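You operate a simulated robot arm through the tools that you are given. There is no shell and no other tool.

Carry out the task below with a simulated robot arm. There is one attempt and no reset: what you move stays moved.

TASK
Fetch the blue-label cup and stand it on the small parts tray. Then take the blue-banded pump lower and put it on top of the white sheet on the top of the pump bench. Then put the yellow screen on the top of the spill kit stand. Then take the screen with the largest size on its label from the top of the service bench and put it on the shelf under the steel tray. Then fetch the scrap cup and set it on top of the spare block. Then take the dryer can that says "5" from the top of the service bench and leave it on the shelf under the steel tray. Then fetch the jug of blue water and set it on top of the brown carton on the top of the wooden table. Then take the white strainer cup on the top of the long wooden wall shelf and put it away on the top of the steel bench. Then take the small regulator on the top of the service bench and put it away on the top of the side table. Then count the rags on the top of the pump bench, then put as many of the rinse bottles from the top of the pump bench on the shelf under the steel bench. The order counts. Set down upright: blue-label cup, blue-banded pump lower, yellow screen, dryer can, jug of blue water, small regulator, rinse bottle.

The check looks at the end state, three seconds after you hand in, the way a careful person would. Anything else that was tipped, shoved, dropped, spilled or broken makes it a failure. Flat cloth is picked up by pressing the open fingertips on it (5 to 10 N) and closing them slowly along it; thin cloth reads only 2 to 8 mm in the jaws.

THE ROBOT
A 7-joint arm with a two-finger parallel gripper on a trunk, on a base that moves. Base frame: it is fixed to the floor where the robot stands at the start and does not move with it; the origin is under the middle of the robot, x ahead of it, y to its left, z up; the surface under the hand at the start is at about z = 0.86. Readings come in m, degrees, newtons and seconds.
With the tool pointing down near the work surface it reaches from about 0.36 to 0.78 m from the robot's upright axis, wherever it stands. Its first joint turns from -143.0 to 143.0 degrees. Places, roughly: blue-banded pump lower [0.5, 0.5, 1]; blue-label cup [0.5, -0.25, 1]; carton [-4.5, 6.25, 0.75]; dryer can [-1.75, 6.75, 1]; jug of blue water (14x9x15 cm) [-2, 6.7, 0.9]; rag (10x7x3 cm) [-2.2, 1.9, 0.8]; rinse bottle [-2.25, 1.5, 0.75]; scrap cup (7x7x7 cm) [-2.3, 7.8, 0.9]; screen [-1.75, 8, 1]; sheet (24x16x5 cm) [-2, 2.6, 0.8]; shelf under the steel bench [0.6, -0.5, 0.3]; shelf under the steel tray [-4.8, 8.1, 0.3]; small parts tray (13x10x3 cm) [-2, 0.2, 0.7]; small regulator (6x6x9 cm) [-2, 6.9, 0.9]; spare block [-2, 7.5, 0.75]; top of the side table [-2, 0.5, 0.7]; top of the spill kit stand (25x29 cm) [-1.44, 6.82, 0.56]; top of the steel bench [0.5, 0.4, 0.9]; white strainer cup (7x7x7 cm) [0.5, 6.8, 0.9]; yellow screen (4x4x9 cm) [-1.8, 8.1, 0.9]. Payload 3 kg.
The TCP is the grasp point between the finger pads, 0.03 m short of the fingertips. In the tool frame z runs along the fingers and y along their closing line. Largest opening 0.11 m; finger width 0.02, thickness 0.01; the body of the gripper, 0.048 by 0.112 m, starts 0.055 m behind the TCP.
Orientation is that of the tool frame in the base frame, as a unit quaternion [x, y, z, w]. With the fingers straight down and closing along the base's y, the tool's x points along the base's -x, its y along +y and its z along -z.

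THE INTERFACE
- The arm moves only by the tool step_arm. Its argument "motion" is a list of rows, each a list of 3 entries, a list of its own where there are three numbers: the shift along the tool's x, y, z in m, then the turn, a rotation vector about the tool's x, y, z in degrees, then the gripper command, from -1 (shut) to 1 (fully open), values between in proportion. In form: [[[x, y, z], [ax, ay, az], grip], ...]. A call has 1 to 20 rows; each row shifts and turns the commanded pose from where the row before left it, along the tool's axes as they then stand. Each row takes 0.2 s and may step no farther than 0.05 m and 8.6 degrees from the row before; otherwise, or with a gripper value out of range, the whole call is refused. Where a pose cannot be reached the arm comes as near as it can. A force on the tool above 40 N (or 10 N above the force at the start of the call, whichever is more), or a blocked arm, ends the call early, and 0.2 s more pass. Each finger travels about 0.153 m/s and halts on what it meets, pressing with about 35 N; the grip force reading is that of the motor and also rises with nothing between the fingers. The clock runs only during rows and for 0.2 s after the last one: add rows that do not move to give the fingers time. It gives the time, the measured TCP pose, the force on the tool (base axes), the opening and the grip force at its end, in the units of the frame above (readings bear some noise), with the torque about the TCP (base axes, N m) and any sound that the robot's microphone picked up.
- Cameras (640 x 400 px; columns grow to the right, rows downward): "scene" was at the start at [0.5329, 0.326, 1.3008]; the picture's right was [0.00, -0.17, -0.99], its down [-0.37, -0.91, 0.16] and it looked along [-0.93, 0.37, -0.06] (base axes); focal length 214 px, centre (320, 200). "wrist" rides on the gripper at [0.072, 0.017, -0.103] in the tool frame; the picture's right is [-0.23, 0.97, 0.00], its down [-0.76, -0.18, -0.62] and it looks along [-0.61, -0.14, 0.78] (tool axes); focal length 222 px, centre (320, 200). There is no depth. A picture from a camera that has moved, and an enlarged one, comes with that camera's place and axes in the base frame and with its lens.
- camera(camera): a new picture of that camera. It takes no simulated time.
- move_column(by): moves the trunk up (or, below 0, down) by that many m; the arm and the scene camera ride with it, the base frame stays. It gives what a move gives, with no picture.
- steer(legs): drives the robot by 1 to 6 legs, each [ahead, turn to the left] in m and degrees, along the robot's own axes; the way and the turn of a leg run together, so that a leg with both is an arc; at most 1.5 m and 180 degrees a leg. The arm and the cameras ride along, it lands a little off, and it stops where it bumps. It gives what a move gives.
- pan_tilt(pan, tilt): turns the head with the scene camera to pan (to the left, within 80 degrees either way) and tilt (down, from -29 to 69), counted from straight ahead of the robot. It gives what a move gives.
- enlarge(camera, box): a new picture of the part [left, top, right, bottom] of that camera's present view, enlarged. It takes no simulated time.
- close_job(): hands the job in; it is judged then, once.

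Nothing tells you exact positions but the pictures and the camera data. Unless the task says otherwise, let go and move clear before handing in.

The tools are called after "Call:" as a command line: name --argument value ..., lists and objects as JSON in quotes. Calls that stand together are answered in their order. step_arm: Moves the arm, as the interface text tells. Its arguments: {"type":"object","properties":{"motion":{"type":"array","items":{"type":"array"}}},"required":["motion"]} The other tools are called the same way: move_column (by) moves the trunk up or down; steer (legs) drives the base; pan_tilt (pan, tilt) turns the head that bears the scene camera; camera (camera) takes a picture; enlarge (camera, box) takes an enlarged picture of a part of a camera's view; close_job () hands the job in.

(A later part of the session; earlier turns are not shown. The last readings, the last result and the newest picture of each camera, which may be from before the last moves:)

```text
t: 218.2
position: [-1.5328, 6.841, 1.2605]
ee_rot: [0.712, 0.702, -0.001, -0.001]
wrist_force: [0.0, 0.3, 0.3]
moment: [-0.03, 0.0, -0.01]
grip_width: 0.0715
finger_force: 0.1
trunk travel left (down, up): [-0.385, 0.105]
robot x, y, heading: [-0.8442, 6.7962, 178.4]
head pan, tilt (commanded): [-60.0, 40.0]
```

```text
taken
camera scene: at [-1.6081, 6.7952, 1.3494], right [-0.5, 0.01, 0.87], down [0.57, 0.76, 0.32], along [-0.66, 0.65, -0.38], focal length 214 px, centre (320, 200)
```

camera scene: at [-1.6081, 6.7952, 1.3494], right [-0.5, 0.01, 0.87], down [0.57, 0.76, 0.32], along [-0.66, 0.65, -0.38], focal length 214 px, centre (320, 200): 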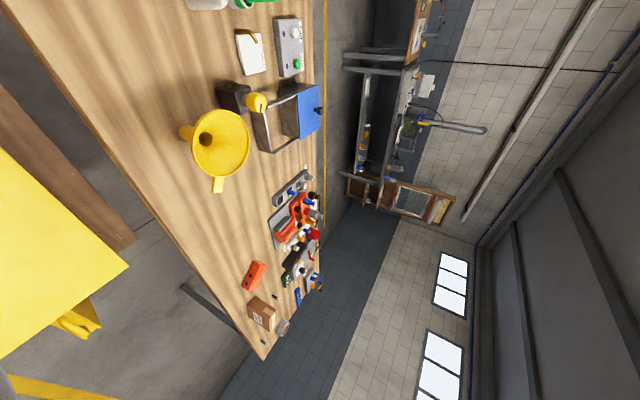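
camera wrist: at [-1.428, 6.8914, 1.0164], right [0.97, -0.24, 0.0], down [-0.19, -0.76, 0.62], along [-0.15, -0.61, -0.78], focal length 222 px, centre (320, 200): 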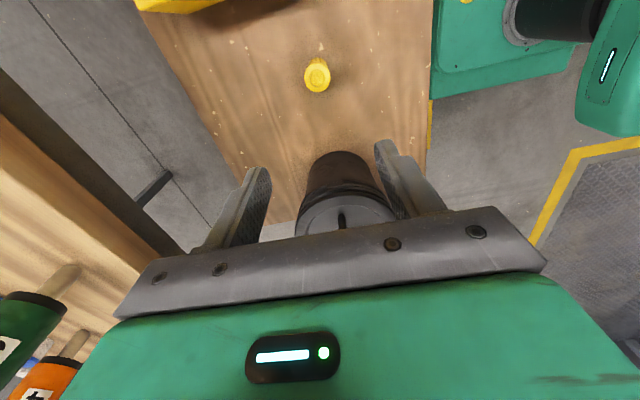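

There's another rack with labelled round ends around mid-bench. I'll enlarge that area.

Call:
enlarge --camera "scene" --box '[230, 150, 350, 300]'

Call:
enlarge --camera "scene" --box '[265, 160, 325, 210]'

Call:
enlarge --camera "scene" --box '[260, 220, 340, 310]'

```text
2.67 times, centred on (290, 225) of scene
camera zoom: at [-1.6081, 6.7952, 1.3494], right [-0.5, 0.01, 0.87], down [0.57, 0.76, 0.32], along [-0.66, 0.65, -0.38], focal length 572 px, centre (400, 133)
```

zoom: 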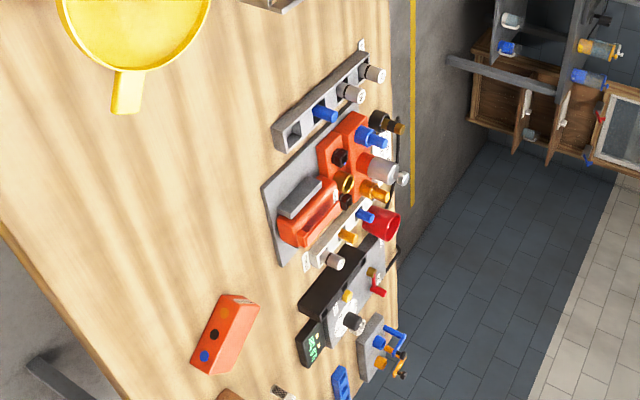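

```text
8.00 times, centred on (295, 185) of scene
camera zoom: at [-1.6081, 6.7952, 1.3494], right [-0.5, 0.01, 0.87], down [0.57, 0.76, 0.32], along [-0.66, 0.65, -0.38], focal length 1716 px, centre (520, 320)
```

zoom: 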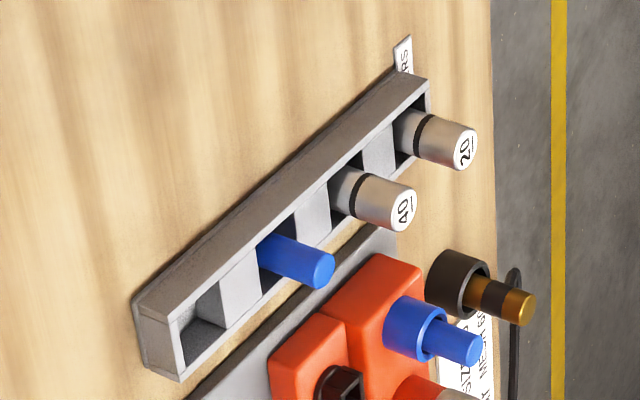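

```text
4.44 times, centred on (300, 265) of scene
camera zoom: at [-1.6081, 6.7952, 1.3494], right [-0.5, 0.01, 0.87], down [0.57, 0.76, 0.32], along [-0.66, 0.65, -0.38], focal length 953 px, centre (409, -89)
```

zoom: 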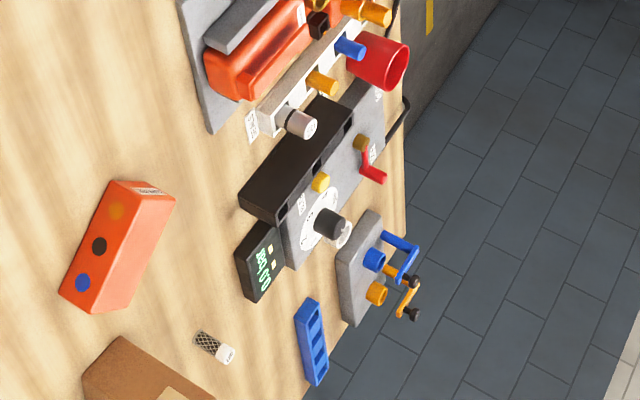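

Silver pieces in racks read 20, 40 and 50; the loose mesh screens read 60 and 80, so "80" is the largest. I retract, yaw the hand back to its neutral pose, and drive round to the 80 screen at about (-1.783, 8.165).

Call:
step_arm --motion '[[[0, 0.045, 0], [0, 0, 0], 0.3], [[0, 0.045, 0], [0, 0, 0], 0.3], [[0, 0.045, 0], [0, 0, 0], 0.3], [[0, 0.045, 0], [0, 0, 0], 0.3], [[0, 0, 0], [0, 0, 8.2], 0.3], [[0, 0, 0], [0, 0, 8.2], 0.3], [[0, 0, 0], [0, 0, 8.2], 0.3], [[0, 0, 0], [0, 0, 8.2], 0.3], [[0, 0, 0], [0, 0, 8.2], 0.3], [[0, 0, 0], [0, 0, 8.2], 0.3], [[0, 0, 0], [0, 0, 8.2], 0.3], [[0, 0, 0], [0, 0, 8.2], 0.3], [[0, 0, 0], [0, 0, 8.2], 0.3], [[0, 0, 0], [0, 0, 8.2], 0.3], [[0, 0, 0], [0, 0, 8.2], 0.3]]'

Call:
pan_tilt --pan 0 --tilt -29

Call:
steer --legs '[[-0.25, 0], [0, -88.5], [1.3, 0], [0, 90]]'

Call:
camera --camera "scene"

```text
t: 221.4
position: [-1.3524, 6.8394, 1.2594]
ee_rot: [1.0, -0.011, -0.001, 0.0]
wrist_force: [0.4, -1.0, 0.9]
moment: [0.01, -0.01, 0.01]
grip_width: 0.0714
finger_force: 0.0
trunk travel left (down, up): [-0.385, 0.105]
robot x, y, heading: [-0.8526, 6.7976, 178.4]
head pan, tilt (commanded): [-60.0, 40.0]
```

```text
t: 222.8
position: [-1.3526, 6.8393, 1.2588]
ee_rot: [1.0, -0.008, 0.0, 0.0]
wrist_force: [-0.1, 0.1, -0.2]
moment: [0.01, 0.04, -0.01]
grip_width: 0.0716
finger_force: 0.0
trunk travel left (down, up): [-0.385, 0.105]
robot x, y, heading: [-0.8474, 6.7957, 178.3]
head pan, tilt (commanded): [0.0, -28.6]
```

```text
t: 238.4
position: [-1.1079, 8.0955, 1.2593]
ee_rot: [1.0, 0.005, -0.002, 0.0]
wrist_force: [0.0, 0.2, 0.7]
moment: [0.0, 0.02, -0.01]
grip_width: 0.0714
finger_force: 0.0
trunk travel left (down, up): [-0.385, 0.105]
robot x, y, heading: [-0.6017, 8.1209, 179.5]
head pan, tilt (commanded): [0.0, -28.6]
```

```text
taken
camera scene: at [-1.2575, 8.0937, 1.3246], right [-0.01, 1.0, 0.0], down [0.88, 0.01, -0.48], along [-0.48, 0.0, -0.88], focal length 214 px, centre (320, 200)
```

scene: 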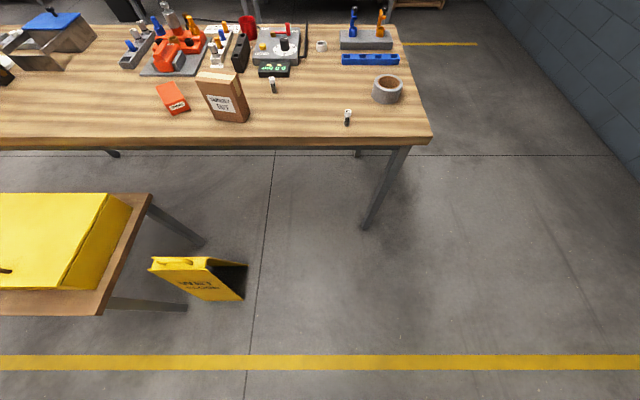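

Good natural view: the 80 screen is at the front edge near the bench's +y end. I drive up to it.

Call:
steer --legs '[[0.6, 0]]'

Call:
camera --camera "scene"

Call:
camera --camera "wrist"

```text
t: 241.9
position: [-1.7171, 8.1033, 1.2588]
ee_rot: [1.0, 0.003, -0.001, 0.0]
wrist_force: [0.5, 0.4, -0.7]
moment: [-0.01, 0.01, -0.01]
grip_width: 0.0713
finger_force: 0.0
trunk travel left (down, up): [-0.385, 0.105]
robot x, y, heading: [-1.2149, 8.1255, 179.6]
head pan, tilt (commanded): [0.0, -28.6]
```

```text
taken
camera scene: at [-1.868, 8.1017, 1.325], right [-0.01, 1.0, 0.0], down [0.88, 0.0, -0.48], along [-0.48, 0.0, -0.88], focal length 214 px, centre (320, 200)
```

scene: 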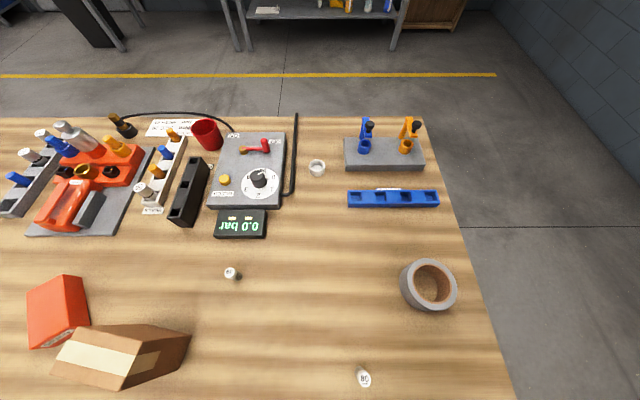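

```text
taken
camera wrist: at [-1.6446, 8.0853, 1.3622], right [-0.22, -0.97, 0.0], down [-0.76, 0.17, 0.62], along [-0.61, 0.14, -0.78], focal length 222 px, centre (320, 200)
```

wrist: 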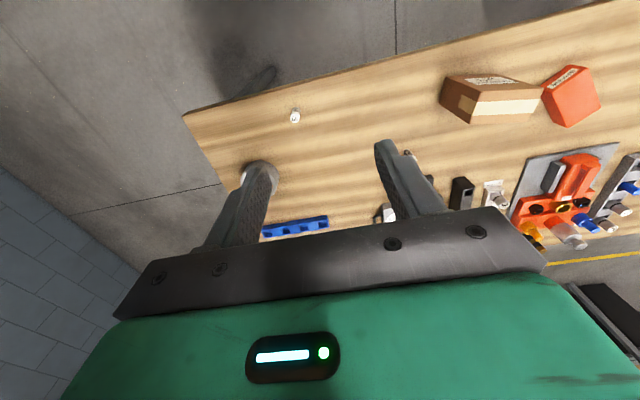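

I'll use this viewpoint to read the rack labels (needed for the "spare block" and scrap cup later).

Call:
enlarge --camera "scene" --box '[0, 110, 140, 240]'

Call:
enlarge --camera "scene" --box '[120, 110, 240, 230]'

Call:
enlarge --camera "scene" --box '[210, 110, 450, 240]'

Call:
enlarge --camera "scene" --box '[330, 350, 400, 400]'

```text
3.08 times, centred on (70, 175) of scene
camera zoom: at [-1.868, 8.1017, 1.325], right [-0.01, 1.0, 0.0], down [0.88, 0.0, -0.48], along [-0.48, 0.0, -0.88], focal length 660 px, centre (1089, 277)
```

zoom: 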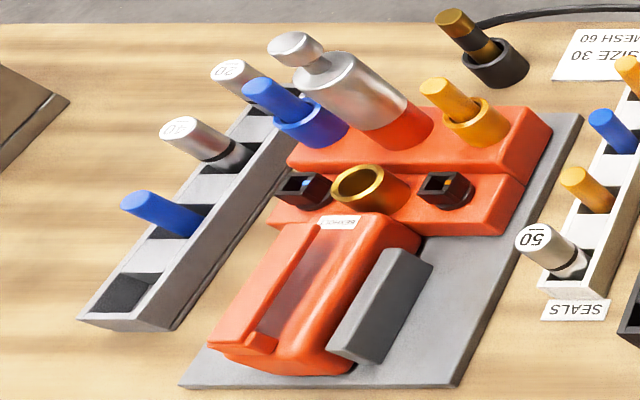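

```text
3.33 times, centred on (180, 170) of scene
camera zoom: at [-1.868, 8.1017, 1.325], right [-0.01, 1.0, 0.0], down [0.88, 0.0, -0.48], along [-0.48, 0.0, -0.88], focal length 715 px, centre (787, 300)
```

zoom: 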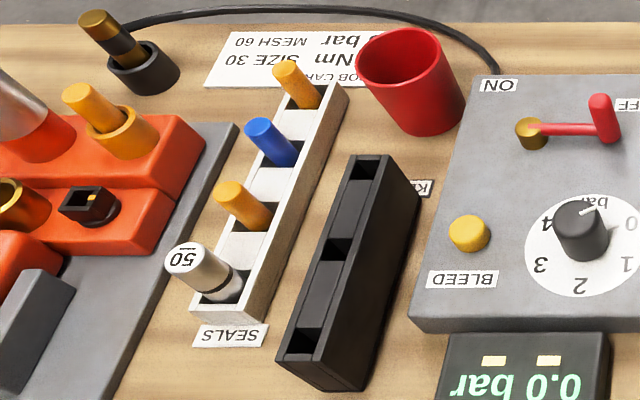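

```text
2.67 times, centred on (330, 175) of scene
camera zoom: at [-1.868, 8.1017, 1.325], right [-0.01, 1.0, 0.0], down [0.88, 0.0, -0.48], along [-0.48, 0.0, -0.88], focal length 572 px, centre (293, 267)
```

zoom: 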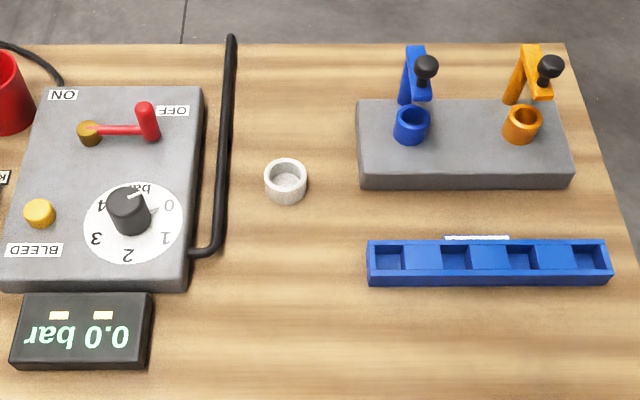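

```text
8.00 times, centred on (365, 375) of scene
camera zoom: at [-1.868, 8.1017, 1.325], right [-0.01, 1.0, 0.0], down [0.88, 0.0, -0.48], along [-0.48, 0.0, -0.88], focal length 1716 px, centre (-40, -1200)
```

zoom: 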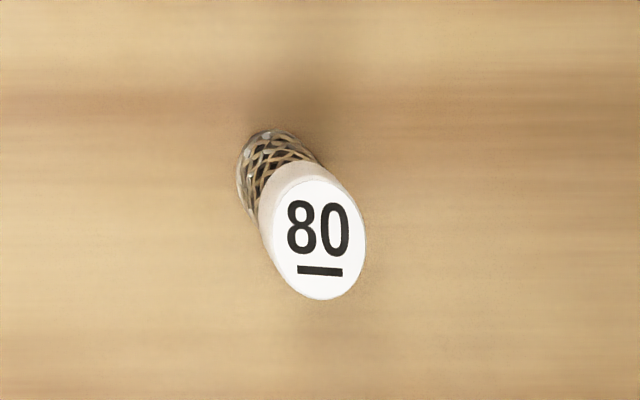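

The label 80 reads correctly upright. I'll also read the orange box's and red fixture's labels for the "spare block".

Call:
enlarge --camera "scene" --box '[20, 270, 100, 350]'

Call:
enlarge --camera "scene" --box '[60, 150, 90, 170]'

Call:
enlarge --camera "wrist" --box '[430, 50, 640, 250]'

```text
5.00 times, centred on (60, 310) of scene
camera zoom: at [-1.868, 8.1017, 1.325], right [-0.01, 1.0, 0.0], down [0.88, 0.0, -0.48], along [-0.48, 0.0, -0.88], focal length 1072 px, centre (1620, -350)
```

zoom: 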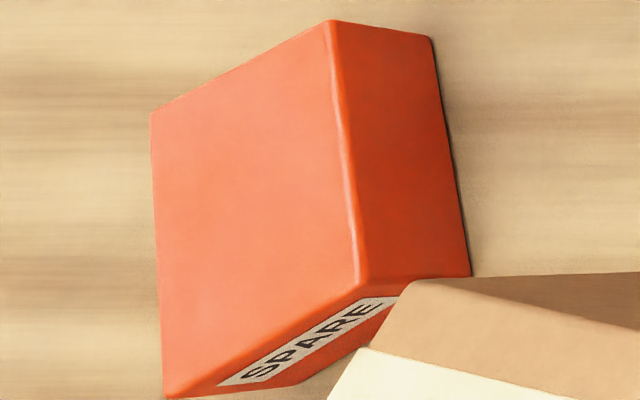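

```text
16.00 times, centred on (75, 160) of scene
camera zoom: at [-1.868, 8.1017, 1.325], right [-0.01, 1.0, 0.0], down [0.88, 0.0, -0.48], along [-0.48, 0.0, -0.88], focal length 3432 px, centre (4240, 840)
```

zoom: 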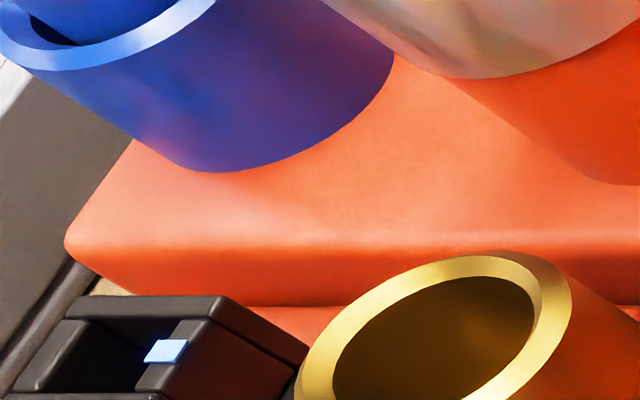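

```text
2.00 times, centred on (535, 150) of wrist
camera zoom: at [-1.6446, 8.0853, 1.3622], right [-0.22, -0.97, 0.0], down [-0.76, 0.17, 0.62], along [-0.61, 0.14, -0.78], focal length 444 px, centre (-110, 300)
```

zoom: 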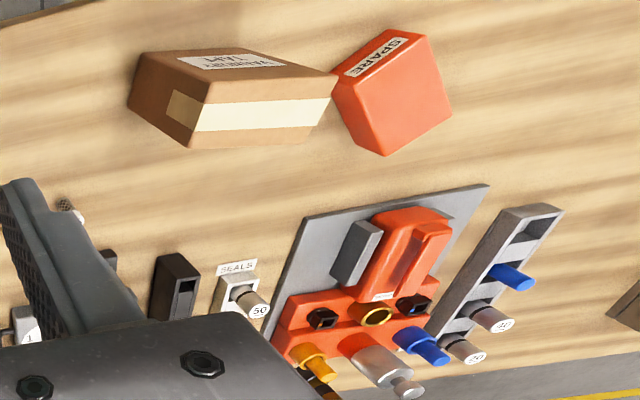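

The orange "SPARE" box at (-1.87, 7.61) is the spare block. For the low shelf I'll grasp the 80 screen with a forward-tilted hand (55°); I back up 10 cm, tilt, and move to a pre-grasp point.

Call:
steer --legs '[[-0.1, 0]]'

Call:
step_arm --motion '[[[0, 0, 0], [0, -8, 0], 0.0], [[0, 0, 0], [0, -8, 0], 0.0], [[0, 0, 0], [0, -8, 0], 0.0], [[0, 0, 0], [0, -8, 0], 0.0], [[0, 0, 0], [0, -8, 0], 0.0], [[0, 0, 0], [0, -8, 0], 0.0], [[0, 0, 0], [0, -7, 0], 0.0], [[0, 0, 0], [0, 0, 0], 0.0]]'

Call:
pan_tilt --pan 0 --tilt 0

Call:
camera --camera "scene"

Call:
camera --camera "wrist"

```text
t: 243.0
position: [-1.6161, 8.1012, 1.261]
ee_rot: [1.0, 0.003, -0.001, 0.0]
wrist_force: [-0.2, -0.6, 0.3]
moment: [0.0, -0.04, 0.04]
grip_width: 0.0715
finger_force: 0.1
trunk travel left (down, up): [-0.385, 0.105]
robot x, y, heading: [-1.1088, 8.1219, 179.4]
head pan, tilt (commanded): [0.0, -28.6]
```

```text
t: 244.8
position: [-1.6153, 8.1019, 1.2607]
ee_rot: [0.887, 0.001, -0.462, 0.001]
wrist_force: [-0.2, -0.3, 0.0]
moment: [0.02, -0.02, -0.01]
grip_width: 0.055
finger_force: 0.1
trunk travel left (down, up): [-0.385, 0.105]
robot x, y, heading: [-1.1119, 8.1264, 179.6]
head pan, tilt (commanded): [0.0, -28.6]
```

```text
t: 245.8
position: [-1.6151, 8.1017, 1.2603]
ee_rot: [0.887, 0.003, -0.463, 0.002]
wrist_force: [-0.6, 0.7, -0.3]
moment: [0.01, 0.01, 0.02]
grip_width: 0.0552
finger_force: 0.0
trunk travel left (down, up): [-0.385, 0.105]
robot x, y, heading: [-1.1099, 8.125, 179.5]
head pan, tilt (commanded): [0.0, 0.0]
```

```text
taken
camera scene: at [-1.6458, 8.1006, 1.3757], right [-0.01, 1.0, 0.0], down [0.57, 0.0, -0.82], along [-0.82, 0.0, -0.57], focal length 214 px, centre (320, 200)
```

scene: 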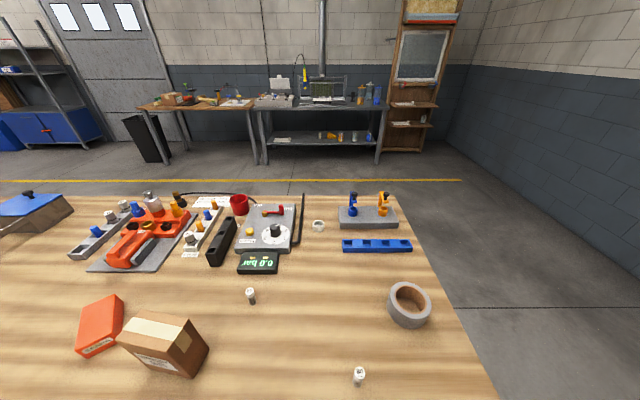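

```text
taken
camera wrist: at [-1.4886, 8.0838, 1.2595], right [-0.12, -0.97, 0.19], down [0.07, 0.18, 0.98], along [-0.99, 0.14, 0.05], focal length 222 px, centre (320, 200)
```

wrist: 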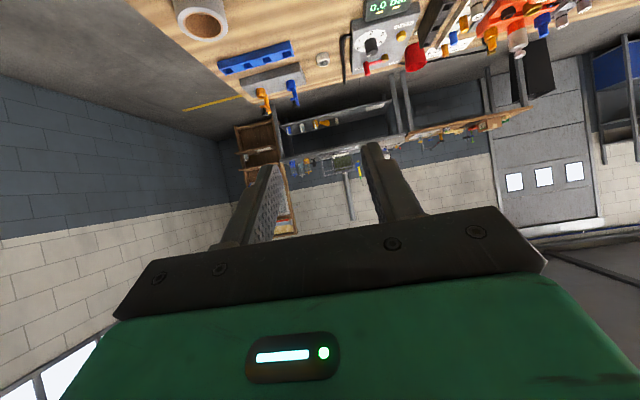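

Very clear view, including the far unit with the low shelf. Target confirmed at (-1.784, 8.168); I move to pre-grasp.

Call:
step_arm --motion '[[[0.0287, -0.0094, 0.0327], [0, 0, 0], 0.0], [[0.0287, -0.0094, 0.0327], [0, 0, 0], 0.0], [[0.0287, -0.0094, 0.0327], [0, 0, 0], 0.0], [[0.0287, -0.0094, 0.0327], [0, 0, 0], 0.0], [[0.0287, -0.0094, 0.0327], [0, 0, 0], 0.0], [[0.0287, -0.0094, 0.0327], [0, 0, 0], 0.0], [[0.0287, -0.0094, 0.0327], [0, 0, 0], 0.0], [[0, 0, 0], [0, 0, 0], 0.0]]'

Call:
camera --camera "scene"

Call:
camera --camera "wrist"

```text
t: 247.6
position: [-1.7163, 8.1691, 0.9766]
ee_rot: [0.887, 0.003, -0.462, 0.002]
wrist_force: [0.4, 0.7, -0.4]
moment: [-0.02, -0.02, -0.01]
grip_width: 0.0551
finger_force: 0.1
out of reach, approached as far as the arm can: row 2, 3, 4
trunk travel left (down, up): [-0.385, 0.105]
robot x, y, heading: [-1.1108, 8.1231, 179.4]
head pan, tilt (commanded): [0.0, 0.0]
```

```text
taken
camera scene: at [-1.7468, 8.1686, 1.0931], right [-0.01, 1.0, 0.0], down [0.57, 0.0, -0.82], along [-0.82, 0.0, -0.57], focal length 214 px, centre (320, 200)
```

scene: 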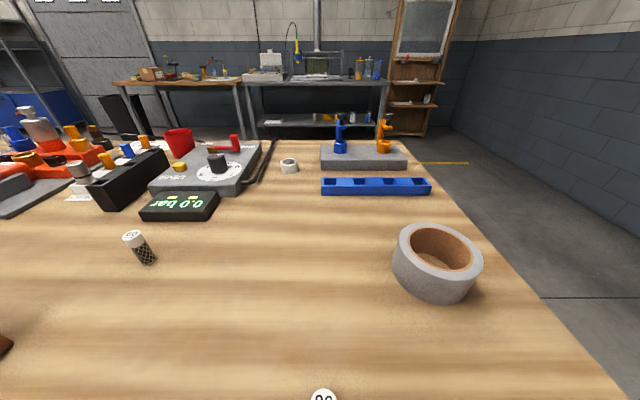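

```text
taken
camera wrist: at [-1.5897, 8.1518, 0.977], right [-0.12, -0.97, 0.19], down [0.07, 0.18, 0.98], along [-0.99, 0.14, 0.05], focal length 222 px, centre (320, 200)
```

wrist: 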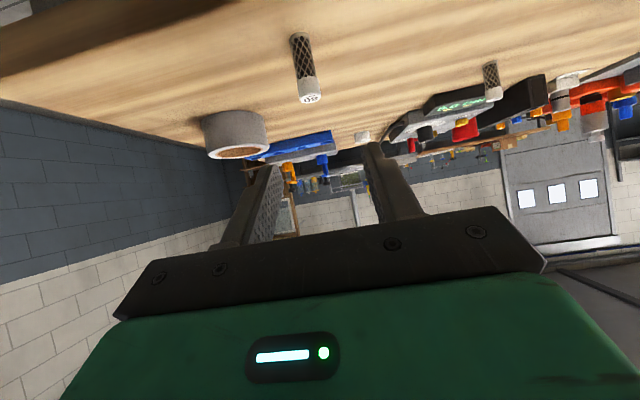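

The arm deviated slightly but the fingers are well placed in front of the screen. I advance the remaining ~10 cm along the tool axis.

Call:
step_arm --motion '[[[0.014, 0, 0], [0, 0, 0], 0.0], [[0.014, 0, 0.0], [0, 0, 0], 0.0], [[0, 0, 0.03], [0, 0, 0], 0.0], [[0, 0, 0.03], [0, 0, 0], 0.0], [[0, 0, 0], [0, 0, 0], 0.0]]'

Call:
camera --camera "wrist"

```text
t: 248.8
position: [-1.7484, 8.1651, 0.9189]
ee_rot: [0.886, 0.003, -0.463, 0.003]
wrist_force: [-0.5, 0.5, -0.1]
moment: [0.0, 0.01, 0.02]
grip_width: 0.0548
finger_force: 0.1
trunk travel left (down, up): [-0.385, 0.105]
robot x, y, heading: [-1.1129, 8.127, 179.3]
head pan, tilt (commanded): [0.0, 0.0]
```

```text
taken
camera wrist: at [-1.6225, 8.148, 0.9186], right [-0.12, -0.97, 0.19], down [0.07, 0.18, 0.98], along [-0.99, 0.14, 0.05], focal length 222 px, centre (320, 200)
```

wrist: 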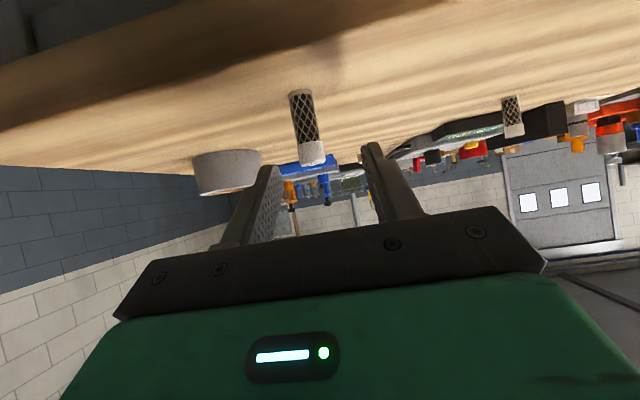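

Call:
step_arm --motion '[[[0, -0.002, 0.022], [0, 0, 0], 0.0], [[0, -0.002, 0.022], [0, 0, 0], 0.0], [[0, 0, 0], [0, 0, 0], 0.0]]'

Call:
camera --camera "wrist"

Call:
camera --camera "scene"

```text
t: 249.6
position: [-1.7868, 8.1691, 0.895]
ee_rot: [0.886, 0.003, -0.463, 0.002]
wrist_force: [-0.1, 0.5, -0.9]
moment: [-0.01, -0.01, 0.01]
grip_width: 0.0551
finger_force: 0.1
trunk travel left (down, up): [-0.385, 0.105]
robot x, y, heading: [-1.1105, 8.1261, 179.3]
head pan, tilt (commanded): [0.0, 0.0]
```

```text
taken
camera wrist: at [-1.6604, 8.1511, 0.8946], right [-0.12, -0.97, 0.19], down [0.07, 0.18, 0.98], along [-0.99, 0.14, 0.05], focal length 222 px, centre (320, 200)
```

wrist: 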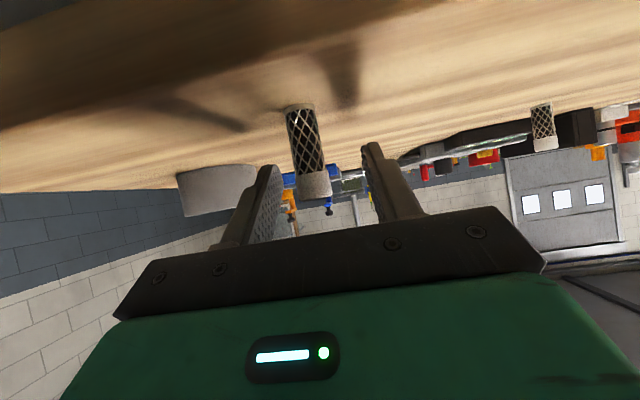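

```text
taken
camera scene: at [-1.8177, 8.168, 1.0106], right [-0.01, 1.0, 0.0], down [0.57, 0.0, -0.82], along [-0.82, 0.0, -0.57], focal length 214 px, centre (320, 200)
```

scene: 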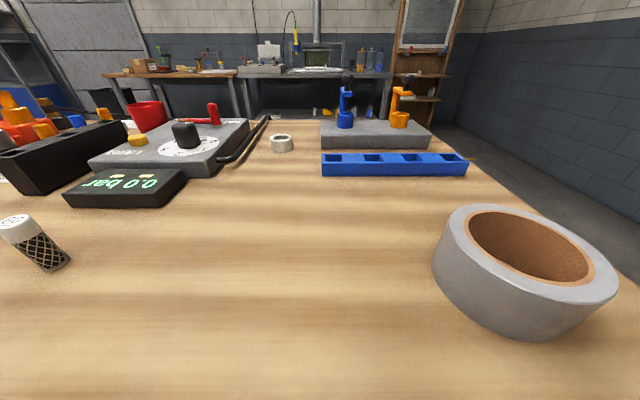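

The screen is between the fingers. I close gently.

Call:
step_arm --motion '[[[0, 0, 0], [0, 0, 0], -0.3], [[0, 0, 0], [0, 0, 0], -0.5], [[0, 0, 0], [0, 0, 0], -0.6], [[0, 0, 0], [0, 0, 0], -0.7], [[0, 0, 0], [0, 0, 0], -1], [[0, 0, 0], [0, 0, 0], -1]]'

Call:
camera --camera "wrist"

```text
t: 251.0
position: [-1.7863, 8.1681, 0.8956]
ee_rot: [0.886, 0.002, -0.463, 0.001]
wrist_force: [-0.1, -0.5, 0.1]
moment: [0.01, -0.01, 0.01]
grip_width: 0.0173
finger_force: 35.1
trunk travel left (down, up): [-0.385, 0.105]
robot x, y, heading: [-1.1094, 8.1285, 179.3]
head pan, tilt (commanded): [0.0, 0.0]
```

```text
taken
camera wrist: at [-1.6601, 8.1511, 0.8948], right [-0.12, -0.97, 0.19], down [0.07, 0.18, 0.98], along [-0.99, 0.14, 0.05], focal length 222 px, centre (320, 200)
```

wrist: 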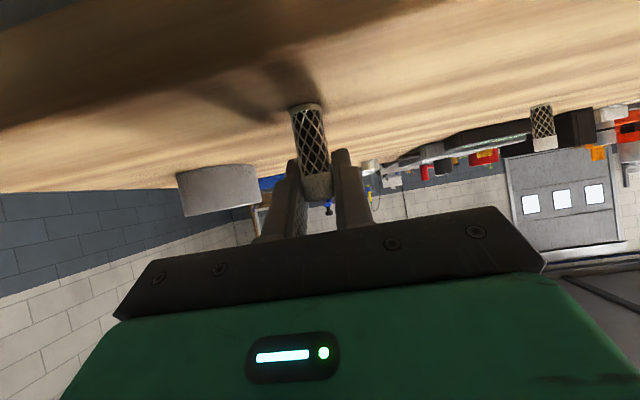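

Gripped at 17 mm. I lift it, back off, and drive around the bench's +y end toward the far unit with the low shelf.

Call:
step_arm --motion '[[[-0.02, 0, -0.014], [0, 0, 0], -1], [[-0.0328, 0, -0.023], [0, 0, 0], -1], [[-0.0328, 0, -0.023], [0, 0, 0], -1], [[-0.0328, 0, -0.023], [0, 0, 0], -1], [[-0.0328, 0, -0.023], [0, 0, 0], -1], [[0, 0, 0], [0, 0, 0], -1]]'

Call:
steer --legs '[[-0.5, 0], [0, -89.5], [1.05, 0], [0, 90]]'

Call:
camera --camera "scene"

Call:
camera --camera "wrist"

```text
t: 252.4
position: [-1.7899, 8.1721, 1.0779]
ee_rot: [0.886, 0.003, -0.463, 0.003]
wrist_force: [-0.3, 0.3, 0.5]
moment: [-0.03, 0.01, 0.03]
grip_width: 0.0174
finger_force: 34.9
trunk travel left (down, up): [-0.385, 0.105]
robot x, y, heading: [-1.1066, 8.1255, 179.0]
head pan, tilt (commanded): [0.0, 0.0]
```

```text
t: 258.2
position: [-0.7761, 8.7825, 1.0783]
ee_rot: [0.717, -0.522, -0.375, -0.27]
wrist_force: [0.4, 0.3, 0.3]
moment: [-0.01, 0.09, 0.05]
grip_width: 0.0176
finger_force: 34.9
trunk travel left (down, up): [-0.385, 0.105]
robot x, y, heading: [-0.6632, 8.1016, 105.1]
head pan, tilt (commanded): [0.0, 0.0]
stopped in leg 2: the robot was blocked; the commanded pose is now the measured one
```

```text
taken
camera scene: at [-0.7863, 8.8103, 1.194], right [0.95, 0.31, 0.0], down [0.17, -0.55, -0.82], along [-0.25, 0.78, -0.57], focal length 214 px, centre (320, 200)
```

scene: 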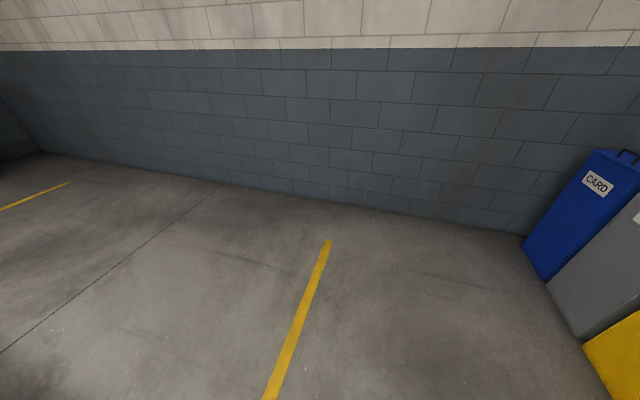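

```text
taken
camera wrist: at [-0.754, 8.6554, 1.0781], right [-0.97, -0.18, 0.19], down [0.2, -0.01, 0.98], along [-0.17, 0.98, 0.05], focal length 222 px, centre (320, 200)
```

wrist: 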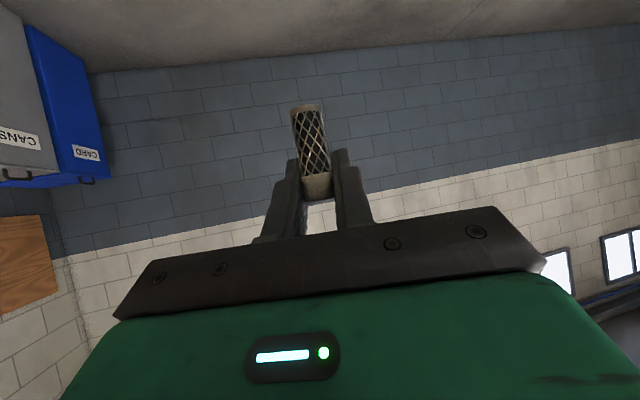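

The turn stopped short at 105° again with nothing touching (free floor all round). I finish the turn and continue.

Call:
steer --legs '[[0, -15]]'

Call:
steer --legs '[[1.05, 0], [0, 90]]'

Call:
camera --camera "scene"

```text
t: 259.5
position: [-0.6007, 8.7887, 1.0785]
ee_rot: [0.643, -0.61, -0.336, -0.317]
wrist_force: [0.5, -0.2, -1.0]
moment: [0.0, 0.0, 0.0]
grip_width: 0.0174
finger_force: 35.7
trunk travel left (down, up): [-0.385, 0.105]
robot x, y, heading: [-0.6726, 8.1016, 90.0]
head pan, tilt (commanded): [0.0, 0.0]
```

```text
t: 267.9
position: [-1.3111, 9.4214, 1.0804]
ee_rot: [0.88, -0.109, -0.458, -0.057]
wrist_force: [-0.3, -1.7, 0.1]
moment: [0.06, -0.04, -0.11]
grip_width: 0.0172
finger_force: 34.8
trunk travel left (down, up): [-0.385, 0.105]
robot x, y, heading: [-0.6602, 9.1923, 164.6]
head pan, tilt (commanded): [0.0, 0.0]
stopped in leg 2: the robot was blocked; the commanded pose is now the measured one
```

```text
taken
camera scene: at [-1.3411, 9.4287, 1.1955], right [0.25, 0.97, 0.0], down [0.56, -0.14, -0.82], along [-0.79, 0.2, -0.57], focal length 214 px, centre (320, 200)
```

scene: 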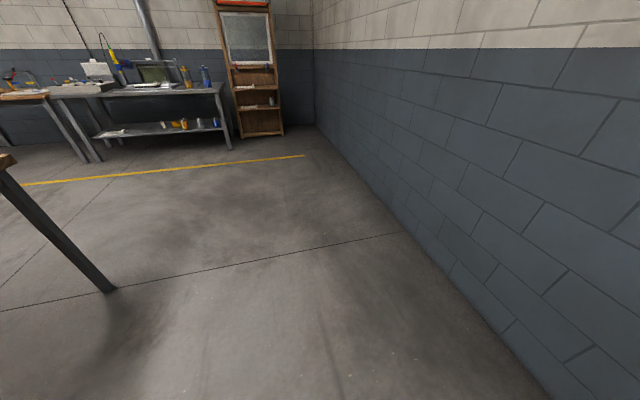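

Same harmless stop. I finish the turn and drive along the wall side toward the unit.

Call:
steer --legs '[[0, 15]]'

Call:
steer --legs '[[1.3, 0], [1.3, 0]]'

Call:
camera --camera "scene"

```text
t: 269.2
position: [-1.3491, 9.2473, 1.0794]
ee_rot: [0.887, 0.004, -0.462, 0.003]
wrist_force: [-0.2, 0.2, -0.7]
moment: [0.05, -0.01, -0.02]
grip_width: 0.0175
finger_force: 35.1
trunk travel left (down, up): [-0.385, 0.105]
robot x, y, heading: [-0.6642, 9.2109, 179.6]
head pan, tilt (commanded): [0.0, 0.0]
```

```text
t: 281.9
position: [-3.9513, 9.1907, 1.0804]
ee_rot: [0.887, 0.018, -0.461, 0.01]
wrist_force: [-0.1, 0.2, 0.5]
moment: [-0.01, -0.03, 0.02]
grip_width: 0.0174
finger_force: 35.2
trunk travel left (down, up): [-0.385, 0.105]
robot x, y, heading: [-3.2624, 9.1708, -178.6]
head pan, tilt (commanded): [0.0, 0.0]
```

```text
taken
camera scene: at [-3.9827, 9.1884, 1.1958], right [-0.04, 1.0, 0.0], down [0.57, 0.02, -0.82], along [-0.82, -0.03, -0.57], focal length 214 px, centre (320, 200)
```

scene: 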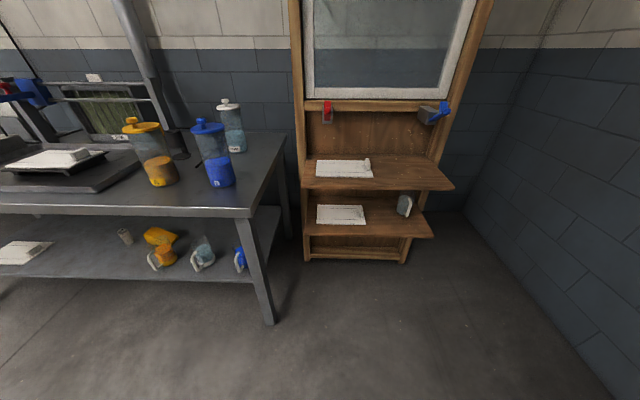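

I see the steel unit: its lower shelf has jugs at the right end and a white card toward the middle. I move sideways to y≈8.1 in front of it.

Call:
steer --legs '[[0, 60], [0, 29]]'

Call:
steer --legs '[[1.05, 0], [0, -45], [0, -45]]'

Call:
camera --camera "scene"

```text
t: 285.8
position: [-3.5061, 8.5226, 1.082]
ee_rot: [0.71, 0.532, -0.37, 0.277]
wrist_force: [1.1, -0.5, -0.8]
moment: [0.0, 0.08, -0.1]
grip_width: 0.0173
finger_force: 35.3
trunk travel left (down, up): [-0.385, 0.105]
robot x, y, heading: [-3.3136, 9.186, -106.8]
head pan, tilt (commanded): [0.0, 0.0]
stopped in leg 2: the robot was blocked; the commanded pose is now the measured one
```

```text
t: 294.6
position: [-4.3029, 8.1183, 1.0834]
ee_rot: [0.886, 0.033, -0.462, 0.02]
wrist_force: [-0.2, 1.2, -0.3]
moment: [-0.11, -0.01, 0.1]
grip_width: 0.0178
finger_force: 35.2
trunk travel left (down, up): [-0.385, 0.105]
robot x, y, heading: [-3.6129, 8.1179, -177.9]
head pan, tilt (commanded): [0.0, 0.0]
stopped in leg 3: the robot was blocked; the commanded pose is now the measured one
```

```text
taken
camera scene: at [-4.3343, 8.1163, 1.1979], right [-0.08, 1.0, 0.0], down [0.57, 0.04, -0.82], along [-0.82, -0.07, -0.57], focal length 214 px, centre (320, 200)
```

scene: 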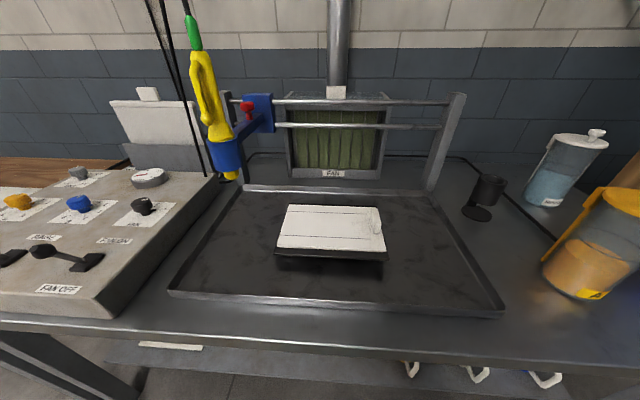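

I'm in front of the steel-tray unit. I lower the trunk to see and reach the shelf beneath.

Call:
move_column --by -0.38

Call:
camera --camera "scene"

Call:
camera --camera "wrist"

```text
t: 298.3
position: [-4.303, 8.1172, 0.7015]
ee_rot: [0.886, 0.035, -0.461, 0.019]
wrist_force: [0.7, 0.3, 0.8]
moment: [-0.02, -0.02, -0.02]
grip_width: 0.0177
finger_force: 35.3
trunk travel left (down, up): [-0.005, 0.485]
robot x, y, heading: [-3.6109, 8.1213, -177.8]
head pan, tilt (commanded): [0.0, 0.0]
```

```text
taken
camera scene: at [-4.3344, 8.1146, 0.8178], right [-0.08, 1.0, 0.0], down [0.57, 0.04, -0.82], along [-0.82, -0.06, -0.57], focal length 214 px, centre (320, 200)
```

scene: 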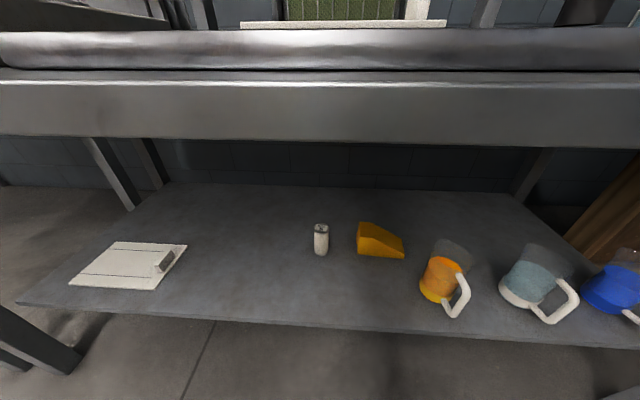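

```text
taken
camera wrist: at [-4.1762, 8.1089, 0.7022], right [-0.05, -0.98, 0.19], down [0.06, 0.18, 0.98], along [-1.0, 0.06, 0.05], focal length 222 px, centre (320, 200)
```

wrist: 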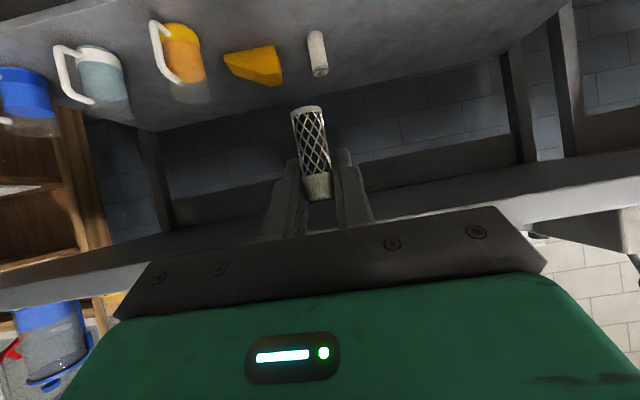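

The shelf (z≈0.30, front edge x≈-4.59) has free space between the white card and the small white cylinder. I lower the hand in front of the opening first, shifting to y≈7.93.

Call:
step_arm --motion '[[[0.0286, 0.0238, 0.0201], [0, 0, 0], -1], [[0.0286, 0.0238, 0.0201], [0, 0, 0], -1], [[0.0286, 0.0238, 0.0201], [0, 0, 0], -1], [[0.0286, 0.0238, 0.0201], [0, 0, 0], -1], [[0.0286, 0.0238, 0.0201], [0, 0, 0], -1], [[0.0286, 0.0238, 0.0201], [0, 0, 0], -1], [[0.0286, 0.0238, 0.0201], [0, 0, 0], -1], [[0.0286, 0.0238, 0.0201], [0, 0, 0], -1], [[0, 0, 0], [0, 0, 0], -1]]'

Call:
camera --camera "scene"

Call:
camera --camera "wrist"

```text
t: 300.3
position: [-4.2917, 7.929, 0.4263]
ee_rot: [0.886, 0.035, -0.461, 0.02]
wrist_force: [0.1, 0.0, 0.1]
moment: [0.02, -0.03, 0.01]
grip_width: 0.0172
finger_force: 35.5
trunk travel left (down, up): [-0.005, 0.485]
robot x, y, heading: [-3.6088, 8.1204, -177.8]
head pan, tilt (commanded): [0.0, 0.0]
```

```text
taken
camera scene: at [-4.3219, 7.926, 0.5409], right [-0.08, 1.0, 0.0], down [0.57, 0.04, -0.82], along [-0.82, -0.06, -0.57], focal length 214 px, centre (320, 200)
```

scene: 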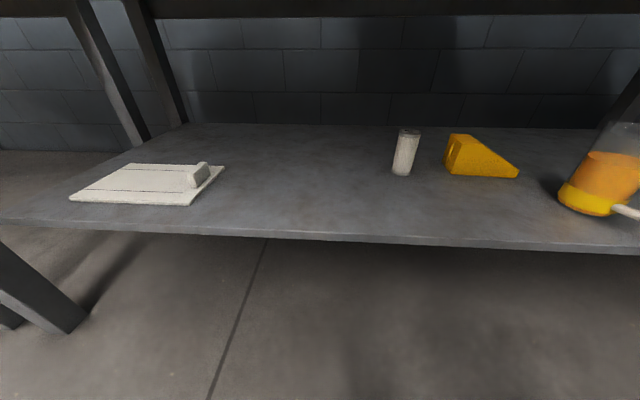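

```text
taken
camera wrist: at [-4.1637, 7.9203, 0.4252], right [-0.05, -0.98, 0.19], down [0.06, 0.19, 0.98], along [-1.0, 0.06, 0.05], focal length 222 px, centre (320, 200)
```

wrist: 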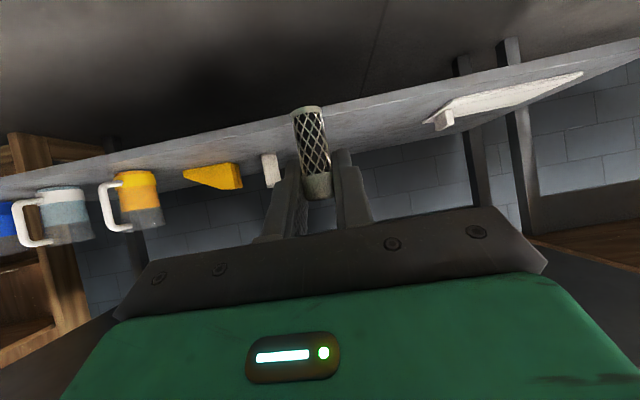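

I drive forward in steps, keeping the hand low beneath the table's apron.

Call:
steer --legs '[[0.2, 0]]'

Call:
steer --legs '[[0.2, 0]]'

Call:
camera --camera "scene"

Call:
camera --camera "wrist"

```text
t: 301.9
position: [-4.4939, 7.9214, 0.4267]
ee_rot: [0.886, 0.034, -0.462, 0.019]
wrist_force: [-0.8, -0.4, -0.6]
moment: [-0.01, 0.02, 0.03]
grip_width: 0.0171
finger_force: 34.7
trunk travel left (down, up): [-0.005, 0.485]
robot x, y, heading: [-3.8131, 8.1112, -177.9]
head pan, tilt (commanded): [0.0, 0.0]
```

```text
t: 303.5
position: [-4.6656, 7.9135, 0.4234]
ee_rot: [0.889, 0.038, -0.455, 0.018]
wrist_force: [-0.4, -0.5, 0.1]
moment: [0.01, -0.01, 0.02]
grip_width: 0.0174
finger_force: 35.0
trunk travel left (down, up): [-0.005, 0.485]
robot x, y, heading: [-3.9921, 8.1019, -177.9]
head pan, tilt (commanded): [0.0, 0.0]
stopped in leg 1: the robot was blocked; the commanded pose is now the measured one
```

```text
taken
camera scene: at [-4.697, 7.9101, 0.5381], right [-0.08, 1.0, 0.0], down [0.58, 0.05, -0.81], along [-0.81, -0.07, -0.58], focal length 214 px, centre (320, 200)
```

scene: 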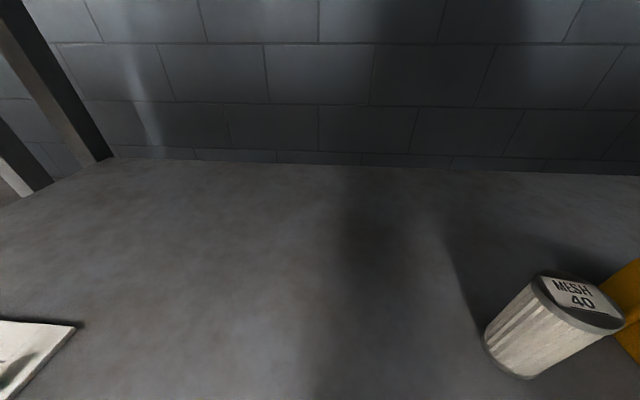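

```text
taken
camera wrist: at [-4.5374, 7.906, 0.4244], right [-0.05, -0.98, 0.18], down [0.05, 0.18, 0.98], along [-1.0, 0.06, 0.04], focal length 222 px, centre (320, 200)
```

wrist: 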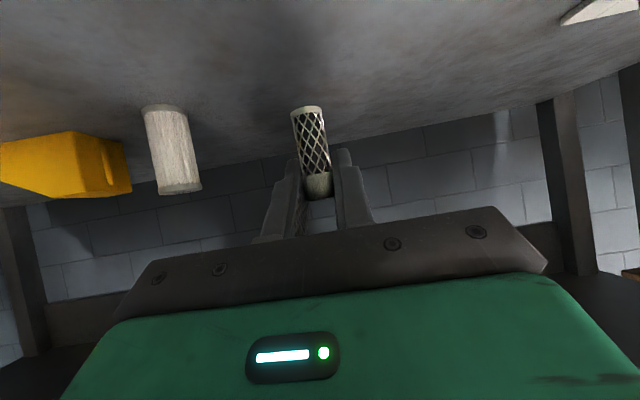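

The arm brushed the apron at the end (no tool force), but the TCP is already well inside. I back off 2 cm, then extend and lower with the arm.

Call:
steer --legs '[[-0.025, 0]]'

Call:
step_arm --motion '[[[0.025, 0, 0.018], [0, 0, 0], -1], [[0.0137, -0.001, 0.0236], [0, 0, 0], -1], [[0.0137, -0.001, 0.0236], [0, 0, 0], -1], [[0.0, -0.001, 0.02], [0, 0, 0], -1], [[0, 0, 0], [0, 0, 0], -1]]'

Call:
camera --camera "scene"

Call:
camera --camera "wrist"

```text
t: 304.3
position: [-4.6426, 7.9168, 0.4136]
ee_rot: [0.892, 0.037, -0.45, 0.017]
wrist_force: [0.4, 0.4, -0.6]
moment: [0.02, -0.01, 0.01]
grip_width: 0.0177
finger_force: 35.0
trunk travel left (down, up): [-0.005, 0.485]
robot x, y, heading: [-3.9668, 8.105, -177.6]
head pan, tilt (commanded): [0.0, 0.0]
```

```text
t: 305.5
position: [-4.6802, 7.915, 0.3269]
ee_rot: [0.891, 0.037, -0.452, 0.017]
wrist_force: [1.3, -7.4, 25.5]
moment: [-0.21, -0.19, -0.04]
grip_width: 0.0175
finger_force: 35.2
trunk travel left (down, up): [-0.005, 0.485]
robot x, y, heading: [-3.9687, 8.1089, -177.6]
head pan, tilt (commanded): [0.0, 0.0]
```

```text
taken
camera scene: at [-4.7127, 7.9122, 0.4413], right [-0.08, 1.0, 0.0], down [0.59, 0.05, -0.81], along [-0.8, -0.07, -0.59], focal length 214 px, centre (320, 200)
```

scene: 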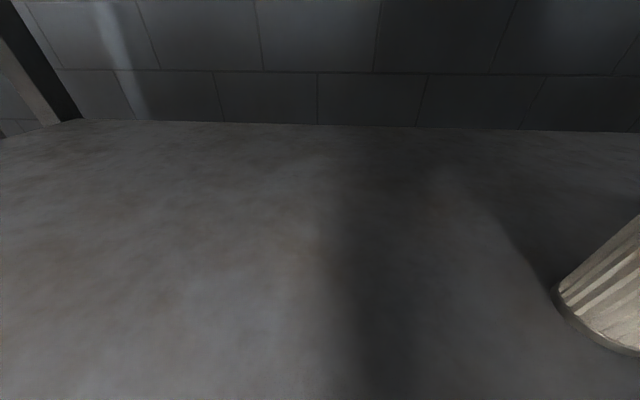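

```text
taken
camera wrist: at [-4.5523, 7.9082, 0.3288], right [-0.05, -0.98, 0.18], down [0.04, 0.18, 0.98], along [-1.0, 0.06, 0.03], focal length 222 px, centre (320, 200)
```

wrist: 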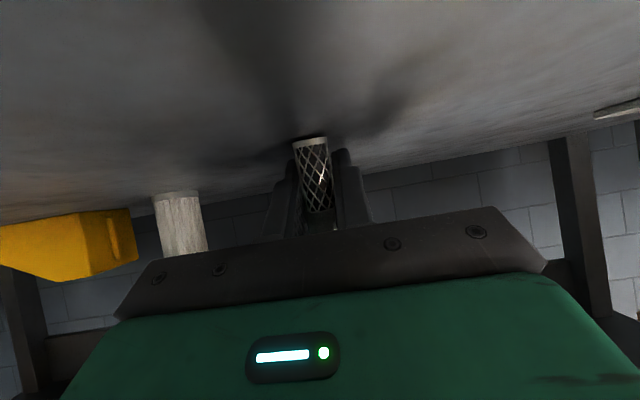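

The screen's base is on the shelf (it slid up slightly in the grip). I ease off, release, and withdraw along the tool axis.

Call:
step_arm --motion '[[[-0.0025, 0, -0.0018], [0, 0, 0], -1], [[0, 0, 0], [0, 0, 0], -1]]'

Call:
step_arm --motion '[[[0, 0, 0], [0, 0, 0], -0.6], [[0, 0, 0], [0, 0, 0], -0.4], [[0, 0, 0], [0, 0, 0], -0.1], [[0, 0, 0], [0, 0, 0], -0.1]]'

Call:
camera --camera "wrist"

```text
t: 306.1
position: [-4.6779, 7.9179, 0.3266]
ee_rot: [0.892, 0.037, -0.45, 0.016]
wrist_force: [-2.4, -1.6, 12.0]
moment: [0.0, -0.01, 0.02]
grip_width: 0.0169
finger_force: 35.2
trunk travel left (down, up): [-0.005, 0.485]
robot x, y, heading: [-3.969, 8.109, -177.9]
head pan, tilt (commanded): [0.0, 0.0]
```

```text
t: 307.1
position: [-4.6779, 7.9178, 0.3259]
ee_rot: [0.892, 0.038, -0.451, 0.017]
wrist_force: [0.1, -0.9, -1.0]
moment: [0.01, 0.0, 0.02]
grip_width: 0.0496
finger_force: 0.0
trunk travel left (down, up): [-0.005, 0.485]
robot x, y, heading: [-3.9677, 8.1081, -177.6]
head pan, tilt (commanded): [0.0, 0.0]
```

```text
taken
camera wrist: at [-4.5516, 7.9087, 0.3294], right [-0.05, -0.98, 0.18], down [0.03, 0.18, 0.98], along [-1.0, 0.06, 0.02], focal length 222 px, centre (320, 200)
```

wrist: 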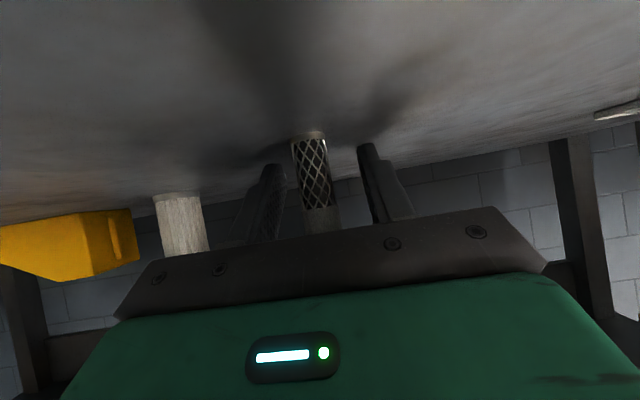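

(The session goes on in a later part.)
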